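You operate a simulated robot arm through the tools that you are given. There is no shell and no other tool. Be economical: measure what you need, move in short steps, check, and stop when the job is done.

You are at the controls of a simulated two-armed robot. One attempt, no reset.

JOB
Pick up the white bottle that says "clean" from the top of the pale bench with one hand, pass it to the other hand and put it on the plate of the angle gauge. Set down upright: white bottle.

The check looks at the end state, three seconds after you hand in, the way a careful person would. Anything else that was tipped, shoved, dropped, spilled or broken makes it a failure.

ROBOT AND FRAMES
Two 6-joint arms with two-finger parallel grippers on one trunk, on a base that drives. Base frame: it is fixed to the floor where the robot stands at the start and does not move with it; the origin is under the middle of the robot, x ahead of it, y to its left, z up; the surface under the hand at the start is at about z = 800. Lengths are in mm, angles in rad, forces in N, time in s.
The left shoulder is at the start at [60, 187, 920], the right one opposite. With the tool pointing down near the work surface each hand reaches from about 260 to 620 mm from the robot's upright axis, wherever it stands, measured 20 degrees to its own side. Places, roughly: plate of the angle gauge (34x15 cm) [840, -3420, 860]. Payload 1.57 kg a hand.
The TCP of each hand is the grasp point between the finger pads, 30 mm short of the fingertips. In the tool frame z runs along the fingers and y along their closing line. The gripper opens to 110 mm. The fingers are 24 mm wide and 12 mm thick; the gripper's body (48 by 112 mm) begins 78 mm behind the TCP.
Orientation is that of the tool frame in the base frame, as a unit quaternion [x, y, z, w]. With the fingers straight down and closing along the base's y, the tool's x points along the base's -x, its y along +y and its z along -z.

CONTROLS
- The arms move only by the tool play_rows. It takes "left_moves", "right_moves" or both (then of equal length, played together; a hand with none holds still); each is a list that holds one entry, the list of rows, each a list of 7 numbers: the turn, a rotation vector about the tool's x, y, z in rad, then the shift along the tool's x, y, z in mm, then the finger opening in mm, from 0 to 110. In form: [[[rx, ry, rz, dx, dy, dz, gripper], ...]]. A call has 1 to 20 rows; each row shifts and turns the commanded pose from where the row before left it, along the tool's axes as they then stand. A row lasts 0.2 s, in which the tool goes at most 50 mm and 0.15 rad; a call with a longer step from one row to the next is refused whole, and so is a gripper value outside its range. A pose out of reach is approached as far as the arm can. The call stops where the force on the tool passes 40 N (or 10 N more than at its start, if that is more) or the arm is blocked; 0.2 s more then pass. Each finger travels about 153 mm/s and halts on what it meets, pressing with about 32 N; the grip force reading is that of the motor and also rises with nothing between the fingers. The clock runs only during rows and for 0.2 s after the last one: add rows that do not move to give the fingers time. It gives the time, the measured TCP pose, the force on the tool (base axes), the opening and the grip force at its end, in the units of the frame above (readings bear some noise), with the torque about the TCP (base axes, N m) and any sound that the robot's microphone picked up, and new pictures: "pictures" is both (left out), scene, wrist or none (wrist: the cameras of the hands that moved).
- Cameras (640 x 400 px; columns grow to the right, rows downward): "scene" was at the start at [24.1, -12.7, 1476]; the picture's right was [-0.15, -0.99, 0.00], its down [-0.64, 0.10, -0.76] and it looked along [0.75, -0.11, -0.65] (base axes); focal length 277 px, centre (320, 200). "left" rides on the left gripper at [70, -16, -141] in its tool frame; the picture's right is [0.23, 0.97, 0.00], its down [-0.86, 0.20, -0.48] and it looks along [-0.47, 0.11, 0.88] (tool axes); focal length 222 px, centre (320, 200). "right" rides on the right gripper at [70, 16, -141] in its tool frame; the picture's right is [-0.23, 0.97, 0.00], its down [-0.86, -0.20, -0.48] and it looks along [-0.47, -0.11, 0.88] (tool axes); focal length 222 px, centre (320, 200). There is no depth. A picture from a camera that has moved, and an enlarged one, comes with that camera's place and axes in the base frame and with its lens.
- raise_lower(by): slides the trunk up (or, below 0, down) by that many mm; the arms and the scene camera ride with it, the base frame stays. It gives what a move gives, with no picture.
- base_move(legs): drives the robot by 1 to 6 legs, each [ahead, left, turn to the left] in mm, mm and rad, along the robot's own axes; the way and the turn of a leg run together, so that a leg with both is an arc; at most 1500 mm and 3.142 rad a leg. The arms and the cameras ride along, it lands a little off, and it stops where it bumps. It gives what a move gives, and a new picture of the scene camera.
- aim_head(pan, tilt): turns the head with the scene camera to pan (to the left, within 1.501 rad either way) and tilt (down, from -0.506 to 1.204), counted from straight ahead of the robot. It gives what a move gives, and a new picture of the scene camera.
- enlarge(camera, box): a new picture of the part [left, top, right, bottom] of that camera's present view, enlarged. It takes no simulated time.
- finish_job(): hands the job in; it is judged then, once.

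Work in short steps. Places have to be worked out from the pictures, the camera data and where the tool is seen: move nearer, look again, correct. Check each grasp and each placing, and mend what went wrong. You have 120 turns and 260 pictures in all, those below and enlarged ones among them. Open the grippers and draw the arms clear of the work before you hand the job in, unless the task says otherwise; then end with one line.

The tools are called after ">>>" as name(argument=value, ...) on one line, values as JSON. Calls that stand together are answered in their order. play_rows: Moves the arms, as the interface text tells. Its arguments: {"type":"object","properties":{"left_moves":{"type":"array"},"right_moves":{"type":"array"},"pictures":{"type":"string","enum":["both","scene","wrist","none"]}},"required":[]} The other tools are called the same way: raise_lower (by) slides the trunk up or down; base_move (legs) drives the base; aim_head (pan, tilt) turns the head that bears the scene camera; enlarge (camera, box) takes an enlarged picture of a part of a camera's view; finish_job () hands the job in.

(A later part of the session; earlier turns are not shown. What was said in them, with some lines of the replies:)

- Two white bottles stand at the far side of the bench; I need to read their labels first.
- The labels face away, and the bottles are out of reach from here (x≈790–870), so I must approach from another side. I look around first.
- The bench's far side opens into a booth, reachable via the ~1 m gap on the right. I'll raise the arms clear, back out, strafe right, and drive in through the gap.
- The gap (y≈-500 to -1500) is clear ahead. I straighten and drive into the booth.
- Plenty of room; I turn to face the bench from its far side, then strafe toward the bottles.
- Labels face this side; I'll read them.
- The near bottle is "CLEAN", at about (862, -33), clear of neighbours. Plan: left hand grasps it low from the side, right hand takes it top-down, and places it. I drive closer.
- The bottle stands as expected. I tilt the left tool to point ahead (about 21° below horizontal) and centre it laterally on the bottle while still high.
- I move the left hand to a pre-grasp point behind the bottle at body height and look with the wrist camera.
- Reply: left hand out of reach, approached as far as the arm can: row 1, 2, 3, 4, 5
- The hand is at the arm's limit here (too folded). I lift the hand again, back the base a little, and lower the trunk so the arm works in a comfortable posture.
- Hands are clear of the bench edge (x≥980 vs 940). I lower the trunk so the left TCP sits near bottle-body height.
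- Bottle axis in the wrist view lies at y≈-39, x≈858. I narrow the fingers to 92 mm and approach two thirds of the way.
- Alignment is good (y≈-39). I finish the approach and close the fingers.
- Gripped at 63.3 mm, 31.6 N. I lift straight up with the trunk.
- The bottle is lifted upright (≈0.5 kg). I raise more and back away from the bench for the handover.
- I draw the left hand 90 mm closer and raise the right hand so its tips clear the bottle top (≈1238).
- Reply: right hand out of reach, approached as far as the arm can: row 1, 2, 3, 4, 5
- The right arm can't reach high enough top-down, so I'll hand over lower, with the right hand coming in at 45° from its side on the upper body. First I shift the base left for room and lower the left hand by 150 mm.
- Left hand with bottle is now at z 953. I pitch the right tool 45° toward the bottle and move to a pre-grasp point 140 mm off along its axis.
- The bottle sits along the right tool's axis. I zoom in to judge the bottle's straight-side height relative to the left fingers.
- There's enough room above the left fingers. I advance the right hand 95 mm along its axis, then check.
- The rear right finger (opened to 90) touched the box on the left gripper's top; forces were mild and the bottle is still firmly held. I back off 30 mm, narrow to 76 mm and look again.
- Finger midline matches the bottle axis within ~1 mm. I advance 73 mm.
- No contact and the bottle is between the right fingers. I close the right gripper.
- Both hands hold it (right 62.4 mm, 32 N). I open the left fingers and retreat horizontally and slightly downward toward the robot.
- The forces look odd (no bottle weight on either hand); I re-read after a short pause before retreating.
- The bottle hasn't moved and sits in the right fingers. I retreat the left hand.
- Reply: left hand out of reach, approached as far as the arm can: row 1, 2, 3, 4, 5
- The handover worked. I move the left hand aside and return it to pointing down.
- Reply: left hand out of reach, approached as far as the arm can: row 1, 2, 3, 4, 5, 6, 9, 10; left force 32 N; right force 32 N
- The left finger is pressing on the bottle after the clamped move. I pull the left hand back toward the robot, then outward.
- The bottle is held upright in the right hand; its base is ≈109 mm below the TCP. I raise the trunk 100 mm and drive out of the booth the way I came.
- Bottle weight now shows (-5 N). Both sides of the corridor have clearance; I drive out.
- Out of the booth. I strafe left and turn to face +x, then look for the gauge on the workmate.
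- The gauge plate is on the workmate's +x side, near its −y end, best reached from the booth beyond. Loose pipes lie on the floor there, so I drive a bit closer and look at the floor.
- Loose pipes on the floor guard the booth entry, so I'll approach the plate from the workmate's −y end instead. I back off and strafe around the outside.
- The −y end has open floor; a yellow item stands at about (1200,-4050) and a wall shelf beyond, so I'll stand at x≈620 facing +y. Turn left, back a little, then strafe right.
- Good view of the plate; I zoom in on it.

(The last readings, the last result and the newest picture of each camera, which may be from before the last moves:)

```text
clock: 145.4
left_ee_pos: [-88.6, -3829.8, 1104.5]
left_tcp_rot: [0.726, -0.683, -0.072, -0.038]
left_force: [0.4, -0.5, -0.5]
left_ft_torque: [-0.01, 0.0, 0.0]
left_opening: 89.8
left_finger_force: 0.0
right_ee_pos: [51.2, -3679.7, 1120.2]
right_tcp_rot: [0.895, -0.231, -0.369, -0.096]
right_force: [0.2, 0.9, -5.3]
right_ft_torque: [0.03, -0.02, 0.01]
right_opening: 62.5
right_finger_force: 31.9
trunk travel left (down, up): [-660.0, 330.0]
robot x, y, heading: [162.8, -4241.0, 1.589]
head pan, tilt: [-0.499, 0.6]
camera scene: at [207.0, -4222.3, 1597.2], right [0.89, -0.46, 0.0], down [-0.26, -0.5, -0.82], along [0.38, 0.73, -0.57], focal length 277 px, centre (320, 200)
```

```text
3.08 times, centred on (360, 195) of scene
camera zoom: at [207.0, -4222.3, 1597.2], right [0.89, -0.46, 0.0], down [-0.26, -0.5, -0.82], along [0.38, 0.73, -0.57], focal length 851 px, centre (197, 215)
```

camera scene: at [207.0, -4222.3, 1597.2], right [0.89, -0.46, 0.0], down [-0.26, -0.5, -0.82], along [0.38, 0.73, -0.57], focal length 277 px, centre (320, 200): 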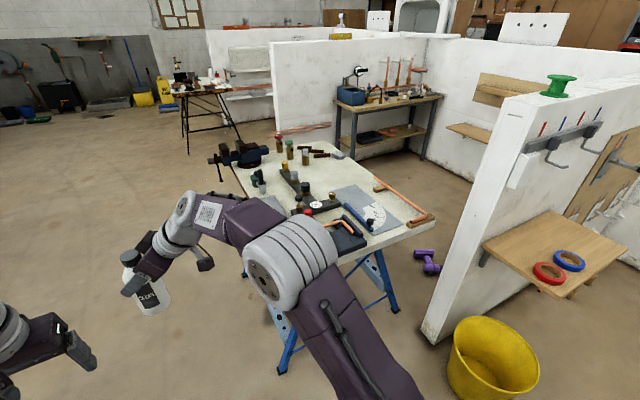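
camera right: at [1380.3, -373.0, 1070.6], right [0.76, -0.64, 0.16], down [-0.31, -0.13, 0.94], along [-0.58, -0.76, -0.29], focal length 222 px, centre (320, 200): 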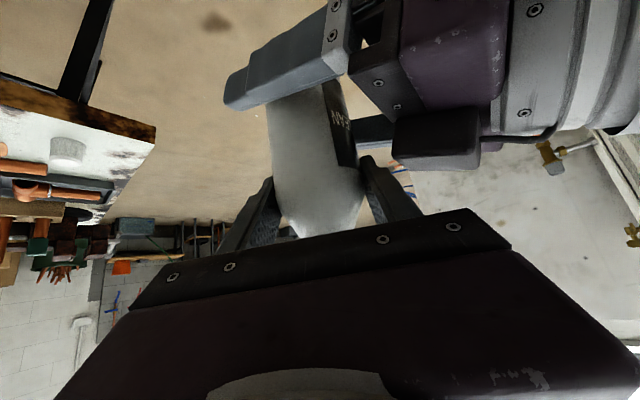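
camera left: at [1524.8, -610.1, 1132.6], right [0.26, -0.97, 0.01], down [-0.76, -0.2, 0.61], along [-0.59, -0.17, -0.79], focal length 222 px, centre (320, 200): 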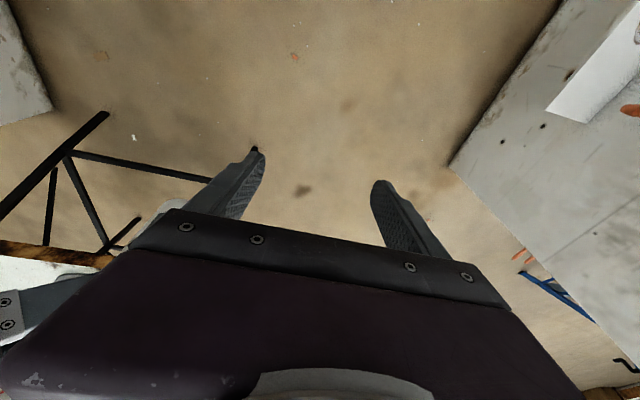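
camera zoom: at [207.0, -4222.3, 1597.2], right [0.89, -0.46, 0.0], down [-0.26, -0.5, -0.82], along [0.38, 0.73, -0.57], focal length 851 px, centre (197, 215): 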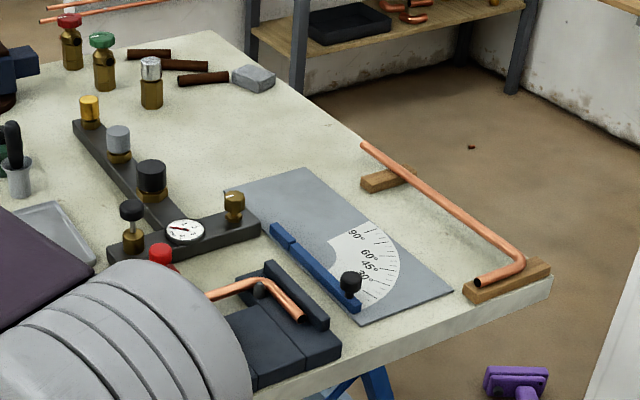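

The plate spans x 770–917, y −3595…−3238; its free part is around (845, −3305), behind the protractor and blade. First I shift the right hand 200 mm right and yaw it to point straight ahead (keeping 45° tilt).

>>> play_rows(right_moves=[[[0, 0, 0, 24.4, -20.3, -24.4, 50], [0, 0, 0, 24.4, -20.3, -24.4, 50], [0, 0, 0, 24.4, -20.3, -24.4, 50], [0, 0, 0, 24.4, -20.3, -24.4, 50], [0, 0, 0, 24.4, -20.3, -24.4, 50], [0.05, 0, 0.05, 0, 0, 0, 50], [0.1, 0, 0.1, 0, 0, 0, 50], [0.1, 0, 0.1, 0, 0, 0, 50], [0.1, 0, 0.1, 0, 0, 0, 50], [0.1, 0, 0.1, 0, 0, 0, 50], [0.1, 0, 0.1, 0, 0, 0, 50], [0.1, 0, 0.1, 0, 0, 0, 50], [0.09, 0, 0.09, 0, 0, 0, 50], [0, 0, 0, 0, 0, 0, 50]]])

```text
clock: 148.4
left_ee_pos: [-87.8, -3829.3, 1104.3]
left_tcp_rot: [0.727, -0.682, -0.072, -0.037]
left_force: [-0.3, -0.6, -0.1]
left_ft_torque: [-0.04, 0.02, 0.01]
left_opening: 90.2
left_finger_force: 0.1
right_ee_pos: [250.0, -3675.4, 1121.4]
right_tcp_rot: [0.659, -0.647, -0.273, -0.268]
right_force: [-0.1, -0.3, -5.1]
right_ft_torque: [0.01, 0.02, 0.01]
right_opening: 62.1
right_finger_force: 32.5
trunk travel left (down, up): [-660.0, 330.0]
robot x, y, heading: [168.0, -4242.3, 1.585]
head pan, tilt: [-0.499, 0.6]
camera scene: at [208.1, -4222.4, 1597.2], right [0.89, -0.46, 0.0], down [-0.26, -0.5, -0.82], along [0.38, 0.73, -0.57], focal length 277 px, centre (320, 200)
camera right: at [237.8, -3825.1, 1170.6], right [-0.98, 0.14, 0.16], down [0.19, 0.27, 0.94], along [0.09, 0.95, -0.29], focal length 222 px, centre (320, 200)
```

scene: 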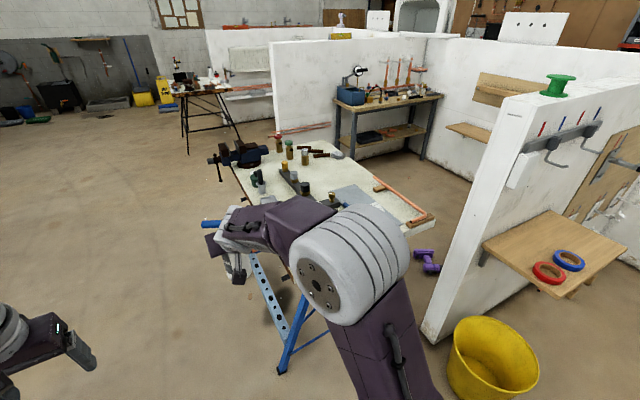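
right: 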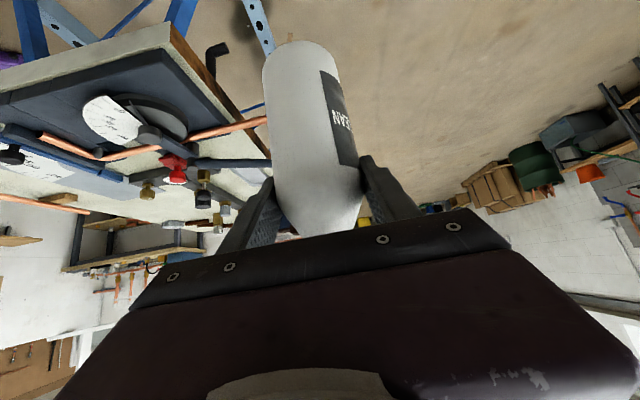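

The bottle is still steady. I strafe right in front of the plate.

>>> base_move(legs=[[0, -525, -0.016]])

>>> aim_head(pan=-0.2, tilt=0.7)

```text
clock: 151.5
left_ee_pos: [448.7, -3820.6, 1104.6]
left_tcp_rot: [0.718, -0.692, -0.071, -0.039]
left_force: [-0.3, 0.5, -0.5]
left_ft_torque: [-0.01, -0.01, 0.03]
left_opening: 90.0
left_finger_force: 0.1
right_ee_pos: [791.2, -3674.7, 1119.3]
right_tcp_rot: [-0.651, 0.656, 0.269, 0.272]
right_force: [0.4, -1.0, -4.5]
right_ft_torque: [-0.01, 0.0, 0.02]
right_opening: 62.1
right_finger_force: 32.2
trunk travel left (down, up): [-660.0, 330.0]
robot x, y, heading: [693.2, -4238.2, 1.568]
head pan, tilt: [-0.499, 0.6]
camera scene: at [735.2, -4221.2, 1597.2], right [0.87, -0.49, 0.0], down [-0.27, -0.49, -0.82], along [0.4, 0.72, -0.57], focal length 277 px, centre (320, 200)
```

scene: 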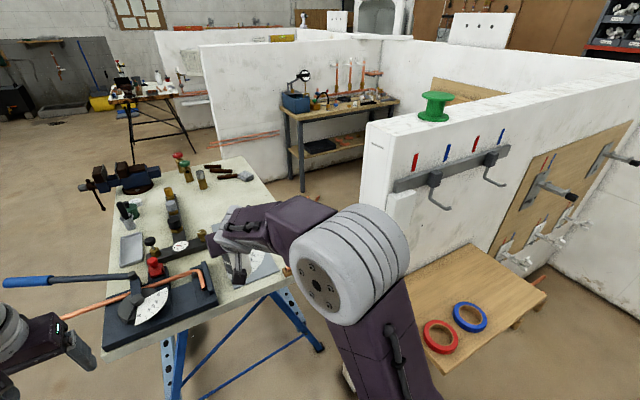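

```text
clock: 152.3
left_ee_pos: [447.9, -3820.8, 1103.8]
left_tcp_rot: [0.718, -0.692, -0.071, -0.038]
left_force: [0.6, 0.3, -0.6]
left_ft_torque: [0.0, -0.01, 0.0]
left_opening: 90.0
left_finger_force: 0.1
right_ee_pos: [791.5, -3674.8, 1120.1]
right_tcp_rot: [-0.651, 0.656, 0.268, 0.272]
right_force: [0.5, -0.6, -4.6]
right_ft_torque: [0.02, 0.0, 0.03]
right_opening: 61.9
right_finger_force: 32.0
trunk travel left (down, up): [-660.0, 330.0]
robot x, y, heading: [693.4, -4243.6, 1.562]
head pan, tilt: [-0.201, 0.7]
camera scene: at [710.6, -4215.4, 1588.6], right [0.98, -0.21, 0.0], down [-0.13, -0.63, -0.76], along [0.16, 0.75, -0.64], focal length 277 px, centre (320, 200)
```

scene: 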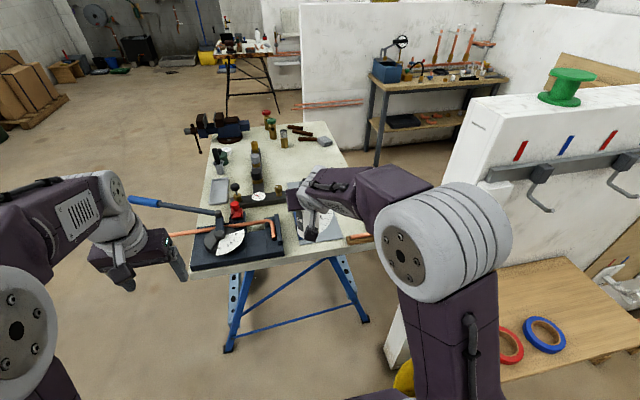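

The right elbow would come near the partition end if I just drive forward. I retract the left hand, shift the base left 130 mm, and use arm extension instead.

>>> play_rows(left_moves=[[[0, 0, 0, 30, 0, 0, 90], [0, 0, 0, 30, 0, 0, 90], [0, 0, 0, 30, 0, 0, 90], [0, 0, 0, 30, 0, 0, 90]]], pictures="none")

>>> base_move(legs=[[0, 130, 0.008], [230, 0, 0]])

```text
clock: 153.3
left_ee_pos: [452.9, -3941.9, 1087.3]
left_tcp_rot: [0.718, -0.691, -0.072, -0.039]
left_force: [0.4, 1.5, -0.5]
left_ft_torque: [0.03, -0.02, 0.01]
left_opening: 90.0
left_finger_force: 0.2
right_ee_pos: [793.0, -3676.3, 1122.1]
right_tcp_rot: [-0.651, 0.656, 0.269, 0.272]
right_force: [-0.3, 0.2, -4.6]
right_ft_torque: [-0.01, 0.01, 0.02]
right_opening: 62.5
right_finger_force: 32.4
trunk travel left (down, up): [-660.0, 330.0]
robot x, y, heading: [689.6, -4236.8, 1.562]
head pan, tilt: [-0.201, 0.7]
```

```text
clock: 155.9
left_ee_pos: [322.3, -3713.6, 1086.9]
left_tcp_rot: [0.719, -0.69, -0.071, -0.039]
left_force: [0.4, -0.5, 0.0]
left_ft_torque: [0.0, 0.01, 0.01]
left_opening: 89.8
left_finger_force: 0.1
right_ee_pos: [662.0, -3447.6, 1121.6]
right_tcp_rot: [-0.652, 0.655, 0.269, 0.271]
right_force: [0.0, 0.3, -4.9]
right_ft_torque: [-0.04, 0.0, 0.03]
right_opening: 62.2
right_finger_force: 31.7
trunk travel left (down, up): [-660.0, 330.0]
robot x, y, heading: [562.8, -4010.5, 1.565]
head pan, tilt: [-0.201, 0.7]
camera scene: at [583.1, -3988.6, 1588.6], right [0.98, -0.2, 0.0], down [-0.13, -0.63, -0.76], along [0.16, 0.75, -0.64], focal length 277 px, centre (320, 200)
```

scene: 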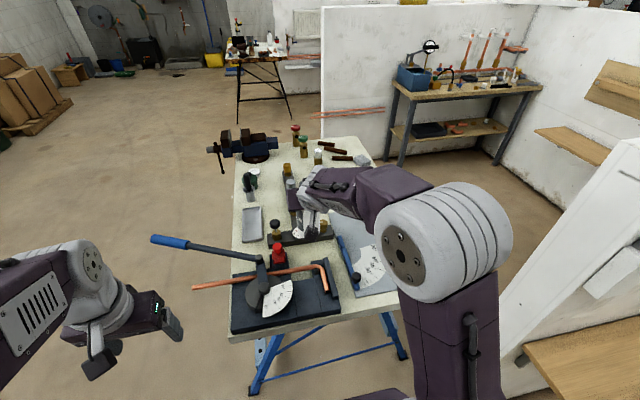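

I move the bottle right over the plate's lane first, then forward with a slight descent, staying well above the knobs.

>>> play_rows(right_moves=[[[0, 0, 0, 0, -36.6, 0, 50], [0, 0, 0, 0, -36.6, 0, 50], [0, 0, 0, 0, -36.6, 0, 50], [0, 0, 0, 0, -36.6, 0, 50], [0, 0, 0, 0, -36.6, 0, 50], [0, 0, 0, -11.8, 0, 28.7, 50], [0, 0, 0, -11.8, 0, 28.7, 50], [0, 0, 0, -11.8, 0, 28.7, 50], [0, 0, 0, -11.8, 0, 28.7, 50], [0, 0, 0, -11.8, 0, 28.7, 50], [0, 0, 0, 0, 0, 0, 50]]])

>>> enlarge(camera="scene", box=[260, 150, 440, 300])

```text
clock: 158.3
left_ee_pos: [324.2, -3713.5, 1085.4]
left_tcp_rot: [0.719, -0.69, -0.072, -0.038]
left_force: [-0.3, 0.2, 0.1]
left_ft_torque: [0.01, 0.01, -0.01]
left_opening: 90.1
left_finger_force: 0.1
right_ee_pos: [848.6, -3306.1, 1060.5]
right_tcp_rot: [-0.652, 0.655, 0.269, 0.272]
right_force: [-0.1, -0.7, -4.6]
right_ft_torque: [0.0, -0.01, 0.01]
right_opening: 62.1
right_finger_force: 32.1
trunk travel left (down, up): [-660.0, 330.0]
robot x, y, heading: [564.6, -4010.1, 1.567]
head pan, tilt: [-0.201, 0.7]
camera scene: at [583.5, -3988.7, 1588.6], right [0.98, -0.2, 0.0], down [-0.13, -0.63, -0.76], along [0.16, 0.75, -0.64], focal length 277 px, centre (320, 200)
camera right: at [832.7, -3456.5, 1109.9], right [-0.97, 0.17, 0.16], down [0.2, 0.27, 0.94], along [0.11, 0.95, -0.29], focal length 222 px, centre (320, 200)
```

scene: 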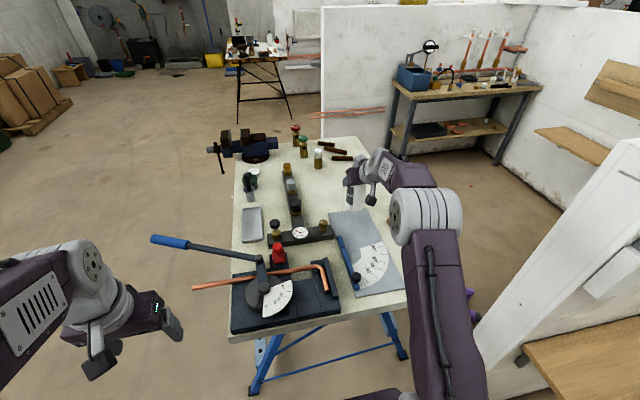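
right: 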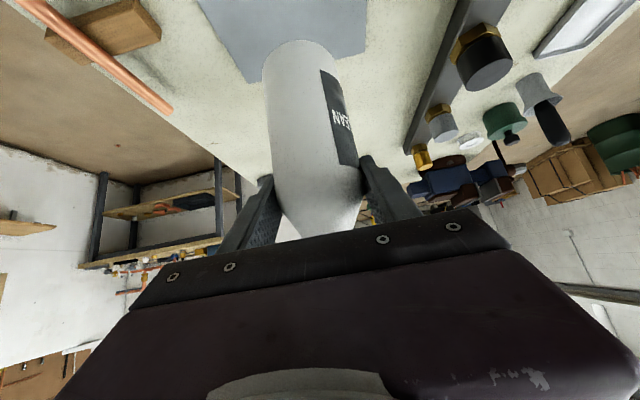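

```text
2.67 times, centred on (350, 225) of scene
camera zoom: at [583.5, -3988.7, 1588.6], right [0.98, -0.2, 0.0], down [-0.13, -0.63, -0.76], along [0.16, 0.75, -0.64], focal length 738 px, centre (240, 133)
```

zoom: 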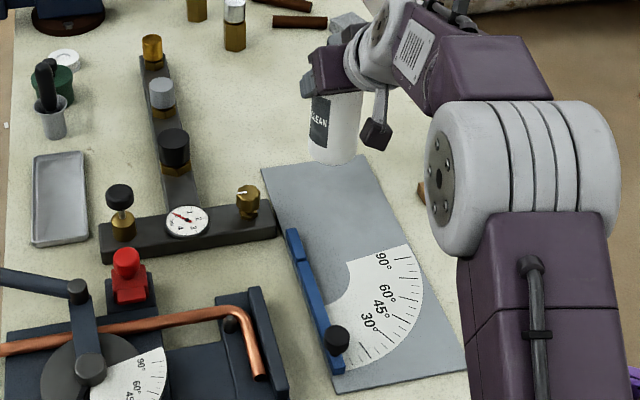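

The bottle is over the free end of the plate. I lower it ~75 mm and shift 15 mm further forward to centre it in the free area.

>>> play_rows(right_moves=[[[0, 0, 0, 10.6, 0, 15.9, 50], [0, 0, 0, 10.6, 0, 15.9, 50], [0, 0, 0, 10.6, 0, 15.9, 50], [0, 0, 0, 10.6, 0, 15.9, 50], [0, 0, 0, 0, 0, 0, 50]]], pictures="wrist")

>>> enlarge(camera="scene", box=[300, 150, 420, 270])

>>> enlarge(camera="right", box=[200, 0, 460, 180])

```text
clock: 159.5
left_ee_pos: [323.9, -3712.3, 1087.5]
left_tcp_rot: [0.718, -0.691, -0.072, -0.038]
left_force: [0.2, -0.2, 0.7]
left_ft_torque: [0.02, 0.03, -0.04]
left_opening: 89.8
left_finger_force: 0.0
right_ee_pos: [846.8, -3290.0, 985.9]
right_tcp_rot: [-0.651, 0.655, 0.269, 0.272]
right_force: [0.5, -0.2, -4.6]
right_ft_torque: [-0.01, 0.0, 0.0]
right_opening: 62.3
right_finger_force: 32.2
trunk travel left (down, up): [-660.0, 330.0]
robot x, y, heading: [563.4, -4011.9, 1.563]
head pan, tilt: [-0.201, 0.7]
camera right: at [831.7, -3439.5, 1035.5], right [-0.97, 0.17, 0.16], down [0.2, 0.27, 0.94], along [0.11, 0.95, -0.29], focal length 222 px, centre (320, 200)
```

right: 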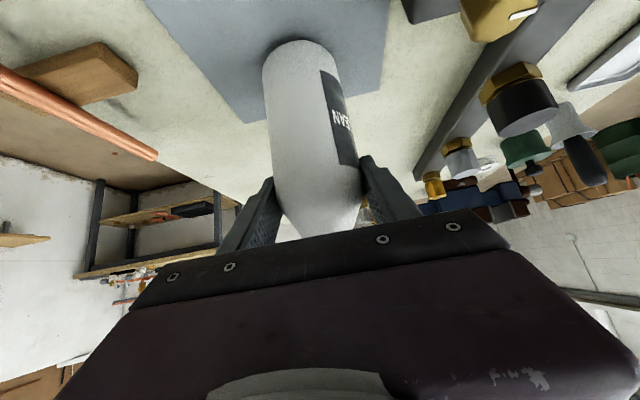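

```text
3.33 times, centred on (360, 210) of scene
camera zoom: at [583.5, -3988.2, 1588.6], right [0.98, -0.2, 0.0], down [-0.13, -0.63, -0.76], along [0.16, 0.75, -0.64], focal length 922 px, centre (187, 167)
```

zoom: 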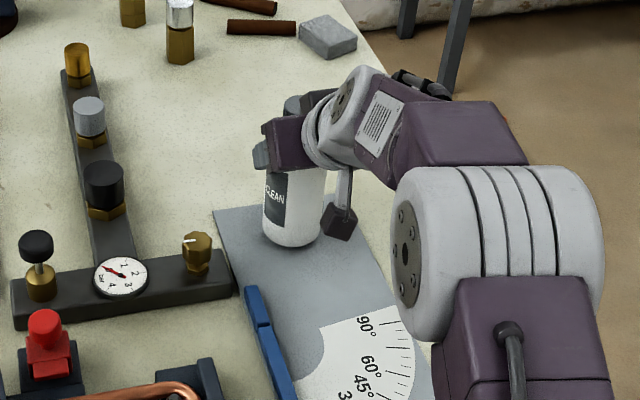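

```text
2.22 times, centred on (330, 90) of right
camera zoom: at [831.7, -3439.5, 1035.5], right [-0.97, 0.17, 0.16], down [0.2, 0.27, 0.94], along [0.11, 0.95, -0.29], focal length 494 px, centre (298, 444)
```

zoom: 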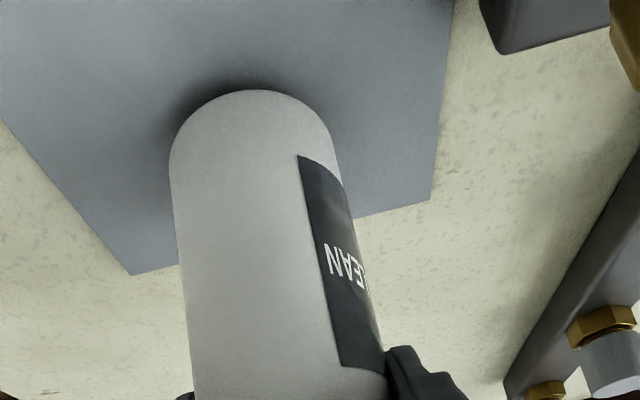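

The base is about 15 mm above the plate. I lower slowly, checking force.

>>> play_rows(right_moves=[[[0, 0, 0, 2.1, 0, 2.1, 50], [0, 0, 0, 2.1, 0, 2.1, 50], [0, 0, 0, 2.1, 0, 2.1, 50], [0, 0, 0, 0, 0, 0, 50]]], pictures="none")

>>> play_rows(right_moves=[[[0, 0, 0, 1.4, 0, 1.4, 50], [0, 0, 0, 1.4, 0, 1.4, 50], [0, 0, 0, 0, 0, 0, 50]]], pictures="none")

```text
clock: 160.5
left_ee_pos: [323.9, -3713.7, 1085.9]
left_tcp_rot: [0.719, -0.691, -0.072, -0.039]
left_force: [0.3, -0.2, 0.1]
left_ft_torque: [0.02, -0.02, -0.01]
left_opening: 89.9
left_finger_force: 0.1
right_ee_pos: [846.5, -3289.6, 976.9]
right_tcp_rot: [-0.651, 0.656, 0.268, 0.273]
right_force: [0.4, 0.1, -0.3]
right_ft_torque: [0.13, 0.01, 0.01]
right_opening: 62.2
right_finger_force: 32.0
trunk travel left (down, up): [-660.0, 330.0]
robot x, y, heading: [563.6, -4009.8, 1.564]
head pan, tilt: [-0.201, 0.7]
```

```text
clock: 161.3
left_ee_pos: [323.9, -3714.1, 1086.3]
left_tcp_rot: [0.719, -0.69, -0.071, -0.039]
left_force: [-0.4, -0.6, -0.5]
left_ft_torque: [-0.02, 0.0, -0.01]
left_opening: 90.0
left_finger_force: 0.1
right_ee_pos: [846.3, -3289.3, 977.5]
right_tcp_rot: [-0.651, 0.653, 0.271, 0.275]
right_force: [1.2, 7.1, 18.3]
right_ft_torque: [0.67, 0.37, -0.1]
right_opening: 62.2
right_finger_force: 31.7
trunk travel left (down, up): [-660.0, 330.0]
robot x, y, heading: [565.8, -4013.6, 1.564]
head pan, tilt: [-0.201, 0.7]
```

Contact at TCP z≈977. I relieve ~2.5 mm and check how the base sits.

>>> play_rows(right_moves=[[[0, 0, 0, -1.8, 0, -1.8, 50], [0, 0, 0, 0, 0, 0, 50]]], pictures="none")

>>> enlarge(camera="right", box=[200, 0, 460, 180])

>>> enlarge(camera="scene", box=[325, 170, 405, 250])

```text
clock: 161.9
left_ee_pos: [322.7, -3714.2, 1087.4]
left_tcp_rot: [0.719, -0.69, -0.072, -0.039]
left_force: [0.7, 0.8, -0.4]
left_ft_torque: [-0.01, 0.0, 0.0]
left_opening: 89.7
left_finger_force: 0.0
right_ee_pos: [846.6, -3290.7, 976.9]
right_tcp_rot: [-0.652, 0.653, 0.271, 0.274]
right_force: [3.0, 7.3, 18.4]
right_ft_torque: [0.7, 0.13, -0.15]
right_opening: 62.5
right_finger_force: 32.1
trunk travel left (down, up): [-660.0, 330.0]
robot x, y, heading: [564.6, -4014.1, 1.568]
head pan, tilt: [-0.201, 0.7]
```

```text
2.22 times, centred on (330, 90) of right
camera zoom: at [831.4, -3441.0, 1026.5], right [-0.97, 0.17, 0.16], down [0.2, 0.26, 0.94], along [0.11, 0.95, -0.29], focal length 494 px, centre (298, 444)
```

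zoom: 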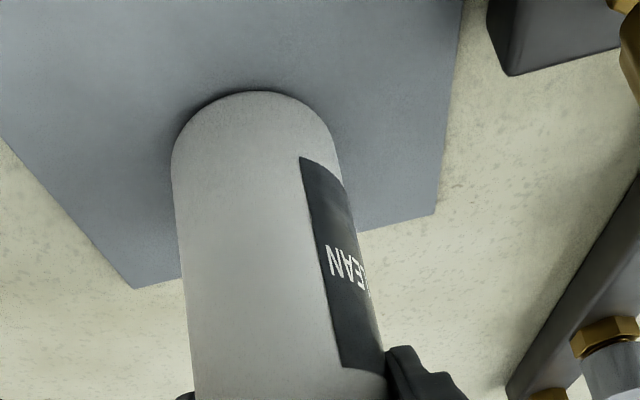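

```text
5.00 times, centred on (365, 210) of scene
camera zoom: at [582.6, -3990.8, 1588.7], right [0.98, -0.2, 0.0], down [-0.13, -0.63, -0.77], along [0.16, 0.75, -0.64], focal length 1384 px, centre (95, 150)
```

zoom: 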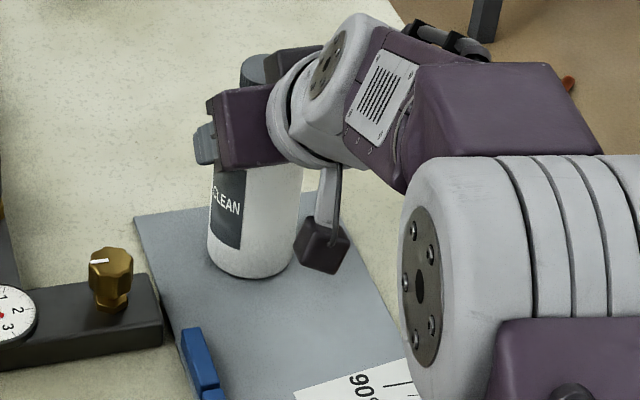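

Still 18 N of press; I relieve a bit more before releasing.

>>> play_rows(right_moves=[[[0, 0, 0, -0.9, 0, -0.9, 50], [0, 0, 0, 0, 0, 0, 50]]], pictures="none")

```text
clock: 162.5
left_ee_pos: [323.0, -3715.2, 1086.3]
left_tcp_rot: [0.719, -0.69, -0.072, -0.04]
left_force: [-0.5, 0.4, -0.6]
left_ft_torque: [-0.01, -0.01, -0.01]
left_opening: 90.0
left_finger_force: 0.1
right_ee_pos: [846.9, -3290.4, 976.7]
right_tcp_rot: [-0.652, 0.654, 0.27, 0.272]
right_force: [4.9, 6.3, 15.5]
right_ft_torque: [0.85, -0.13, -0.21]
right_opening: 62.3
right_finger_force: 32.3
trunk travel left (down, up): [-660.0, 330.0]
robot x, y, heading: [564.7, -4013.5, 1.567]
head pan, tilt: [-0.201, 0.7]
```

>>> play_rows(right_moves=[[[0, 0, 0, -1.2, 0, -1.2, 50], [0, 0, 0, 0, 0, 0, 50]]], pictures="wrist")

```text
clock: 163.1
left_ee_pos: [324.3, -3714.0, 1087.8]
left_tcp_rot: [0.718, -0.691, -0.072, -0.04]
left_force: [0.4, 0.3, -0.7]
left_ft_torque: [-0.01, 0.0, 0.0]
left_opening: 90.0
left_finger_force: 0.1
right_ee_pos: [845.9, -3291.4, 978.1]
right_tcp_rot: [-0.653, 0.655, 0.269, 0.27]
right_force: [3.9, 1.9, 7.2]
right_ft_torque: [0.59, -0.34, -0.1]
right_opening: 62.0
right_finger_force: 32.2
trunk travel left (down, up): [-660.0, 330.0]
robot x, y, heading: [566.1, -4012.1, 1.567]
head pan, tilt: [-0.201, 0.7]
camera right: at [831.2, -3441.3, 1027.5], right [-0.97, 0.16, 0.16], down [0.2, 0.27, 0.94], along [0.11, 0.95, -0.29], focal length 222 px, centre (320, 200)
```

right: 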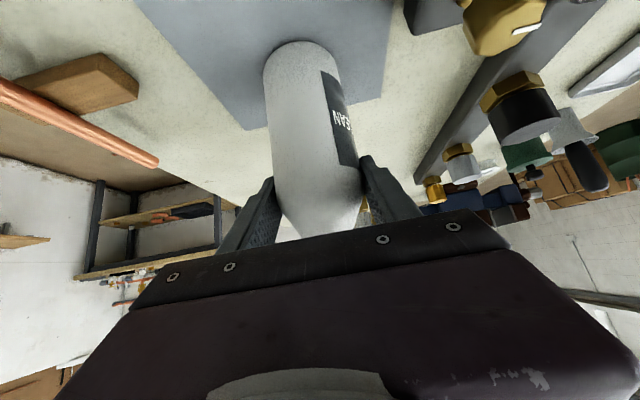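

Light contact now. I open the fingers gradually.

>>> play_rows(right_moves=[[[0, 0, 0, 0, 0, 0, 63], [0, 0, 0, 0, 0, 0, 66], [0, 0, 0, 0, 0, 0, 72], [0, 0, 0, 0, 0, 0, 80], [0, 0, 0, 0, 0, 0, 84], [0, 0, 0, 0, 0, 0, 84]]])

>>> enlarge(camera="scene", box=[325, 170, 405, 250])

```text
clock: 164.5
left_ee_pos: [324.9, -3713.4, 1087.3]
left_tcp_rot: [0.719, -0.69, -0.071, -0.039]
left_force: [-0.1, 0.3, 0.2]
left_ft_torque: [0.01, 0.0, 0.01]
left_opening: 90.0
left_finger_force: 0.0
right_ee_pos: [845.1, -3290.7, 979.0]
right_tcp_rot: [-0.652, 0.655, 0.269, 0.271]
right_force: [-0.4, 0.2, 0.3]
right_ft_torque: [0.01, 0.01, 0.0]
right_opening: 83.7
right_finger_force: 0.1
trunk travel left (down, up): [-660.0, 330.0]
robot x, y, heading: [565.1, -4013.4, 1.57]
head pan, tilt: [-0.201, 0.7]
camera scene: at [583.3, -3988.6, 1588.6], right [0.98, -0.2, 0.0], down [-0.13, -0.63, -0.76], along [0.16, 0.75, -0.64], focal length 277 px, centre (320, 200)
camera right: at [831.1, -3439.9, 1027.6], right [-0.97, 0.16, 0.16], down [0.2, 0.27, 0.94], along [0.11, 0.95, -0.29], focal length 222 px, centre (320, 200)
```

scene: 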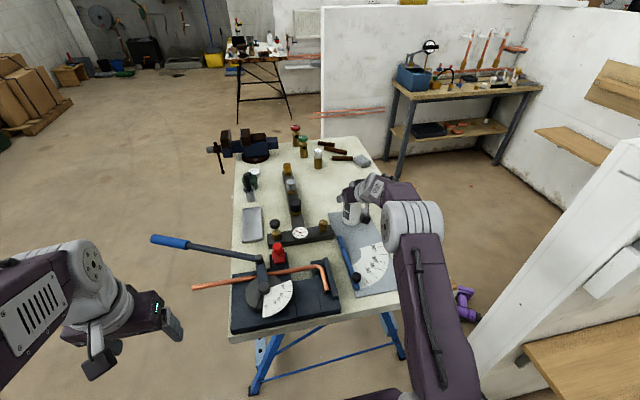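
right: 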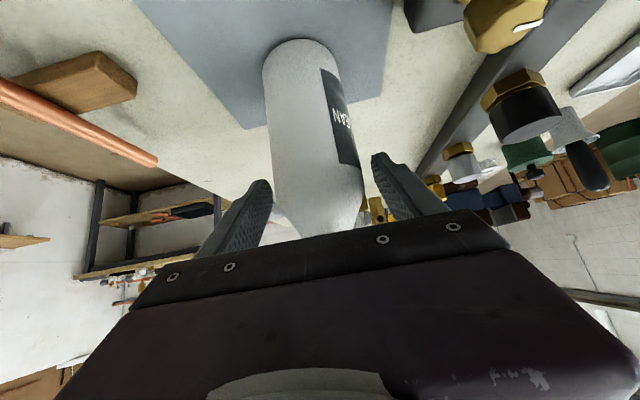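

```text
5.00 times, centred on (365, 210) of scene
camera zoom: at [583.3, -3988.6, 1588.6], right [0.98, -0.2, 0.0], down [-0.13, -0.63, -0.76], along [0.16, 0.75, -0.64], focal length 1384 px, centre (95, 150)
```

zoom: 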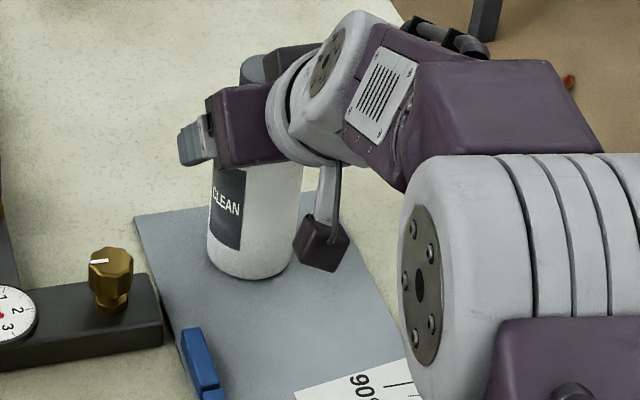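

The bottle stands freely. I withdraw the right hand along its axis (back and up).

>>> play_rows(right_moves=[[[0, 0, 0, 0, 0, -15, 84], [0, 0, 0, 0, 0, -20, 84], [0, 0, 0, 0, 0, -25, 84], [0, 0, 0, 0, 0, -30, 84], [0, 0, 0, 0, 0, -30, 84], [0, 0, 0, 0, 0, -30, 84], [0, 0, 0, 0, 0, 0, 84]]])

>>> enlarge(camera="right", box=[200, 0, 460, 200])

```text
clock: 166.1
left_ee_pos: [323.6, -3713.1, 1088.1]
left_tcp_rot: [0.719, -0.691, -0.071, -0.038]
left_force: [0.2, 0.0, 0.2]
left_ft_torque: [0.0, -0.02, 0.0]
left_opening: 89.8
left_finger_force: 0.1
right_ee_pos: [844.3, -3396.2, 1084.2]
right_tcp_rot: [-0.653, 0.655, 0.269, 0.27]
right_force: [0.4, -0.1, -1.1]
right_ft_torque: [0.01, 0.01, 0.0]
right_opening: 84.0
right_finger_force: 0.0
trunk travel left (down, up): [-660.0, 330.0]
robot x, y, heading: [564.8, -4010.9, 1.567]
head pan, tilt: [-0.201, 0.7]
camera scene: at [583.4, -3987.9, 1588.6], right [0.98, -0.2, 0.0], down [-0.13, -0.63, -0.76], along [0.16, 0.75, -0.64], focal length 277 px, centre (320, 200)
camera right: at [829.4, -3546.6, 1133.2], right [-0.97, 0.17, 0.16], down [0.2, 0.27, 0.94], along [0.11, 0.95, -0.29], focal length 222 px, centre (320, 200)
```

scene: 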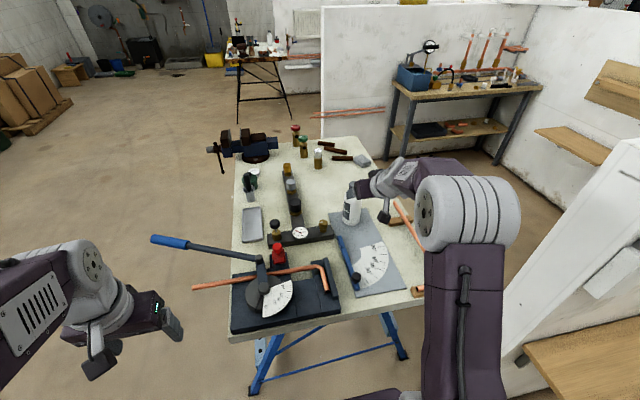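
right: 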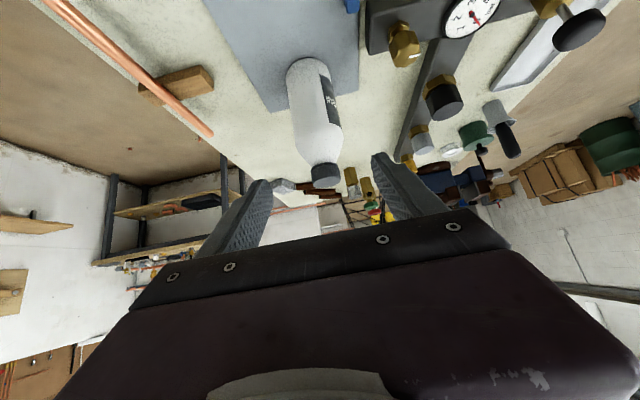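

```text
2.00 times, centred on (330, 100) of right
camera zoom: at [829.4, -3546.6, 1133.2], right [-0.97, 0.17, 0.16], down [0.2, 0.27, 0.94], along [0.11, 0.95, -0.29], focal length 444 px, centre (300, 400)
```

zoom: 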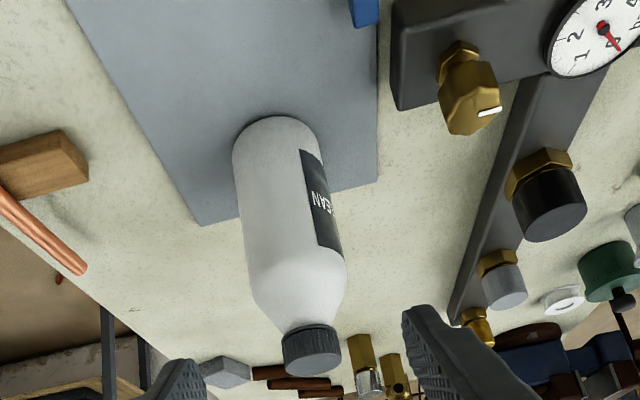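

The bottle stands upright on the plate. I back the robot off, first shifting along the lane already known to be clear.

>>> base_move(legs=[[-300, 0, 0]])

>>> enlarge(camera="scene", box=[220, 120, 420, 250])

```text
clock: 168.2
left_ee_pos: [324.0, -4013.7, 1087.0]
left_tcp_rot: [0.716, -0.694, -0.071, -0.04]
left_force: [-0.2, 0.4, 0.3]
left_ft_torque: [0.01, 0.02, -0.03]
left_opening: 89.9
left_finger_force: 0.1
right_ee_pos: [848.3, -3702.3, 1084.5]
right_tcp_rot: [-0.649, 0.658, 0.268, 0.273]
right_force: [-0.3, -0.8, -0.6]
right_ft_torque: [-0.01, 0.02, 0.04]
right_opening: 83.9
right_finger_force: 0.0
trunk travel left (down, up): [-660.0, 330.0]
robot x, y, heading: [562.8, -4316.5, 1.557]
head pan, tilt: [-0.201, 0.7]
camera scene: at [580.6, -4291.7, 1588.6], right [0.98, -0.21, 0.0], down [-0.14, -0.63, -0.76], along [0.16, 0.75, -0.64], focal length 277 px, centre (320, 200)
```

scene: 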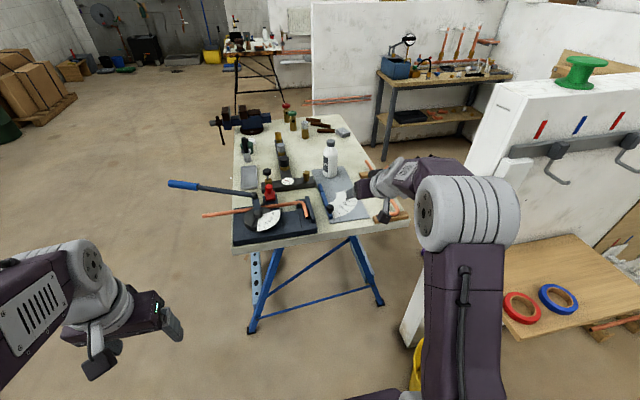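

```text
3.08 times, centred on (320, 185) of scene
camera zoom: at [580.6, -4291.7, 1588.6], right [0.98, -0.21, 0.0], down [-0.14, -0.63, -0.76], along [0.16, 0.75, -0.64], focal length 851 px, centre (320, 246)
```

zoom: 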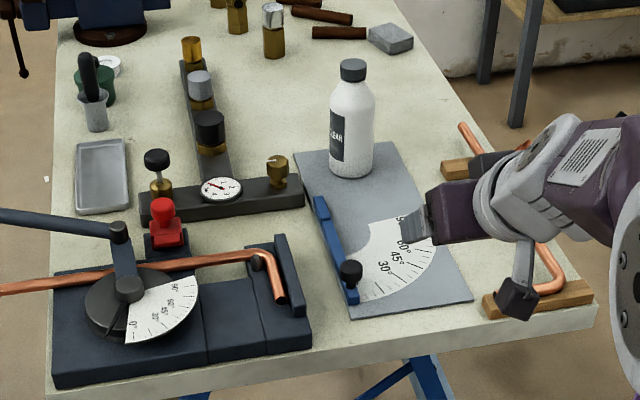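

The "clean" bottle stands upright on the plate, nothing around it has been disturbed, and both grippers are open and clear. I hand in.

>>> finish_job()

```text
The job is handed in.
```

The white "clean" bottle was picked up with the left hand, passed to the right, and now stands upright on the angle gauge's plate. Both grippers are open and clear, and nothing else looked disturbed in the last pictures.
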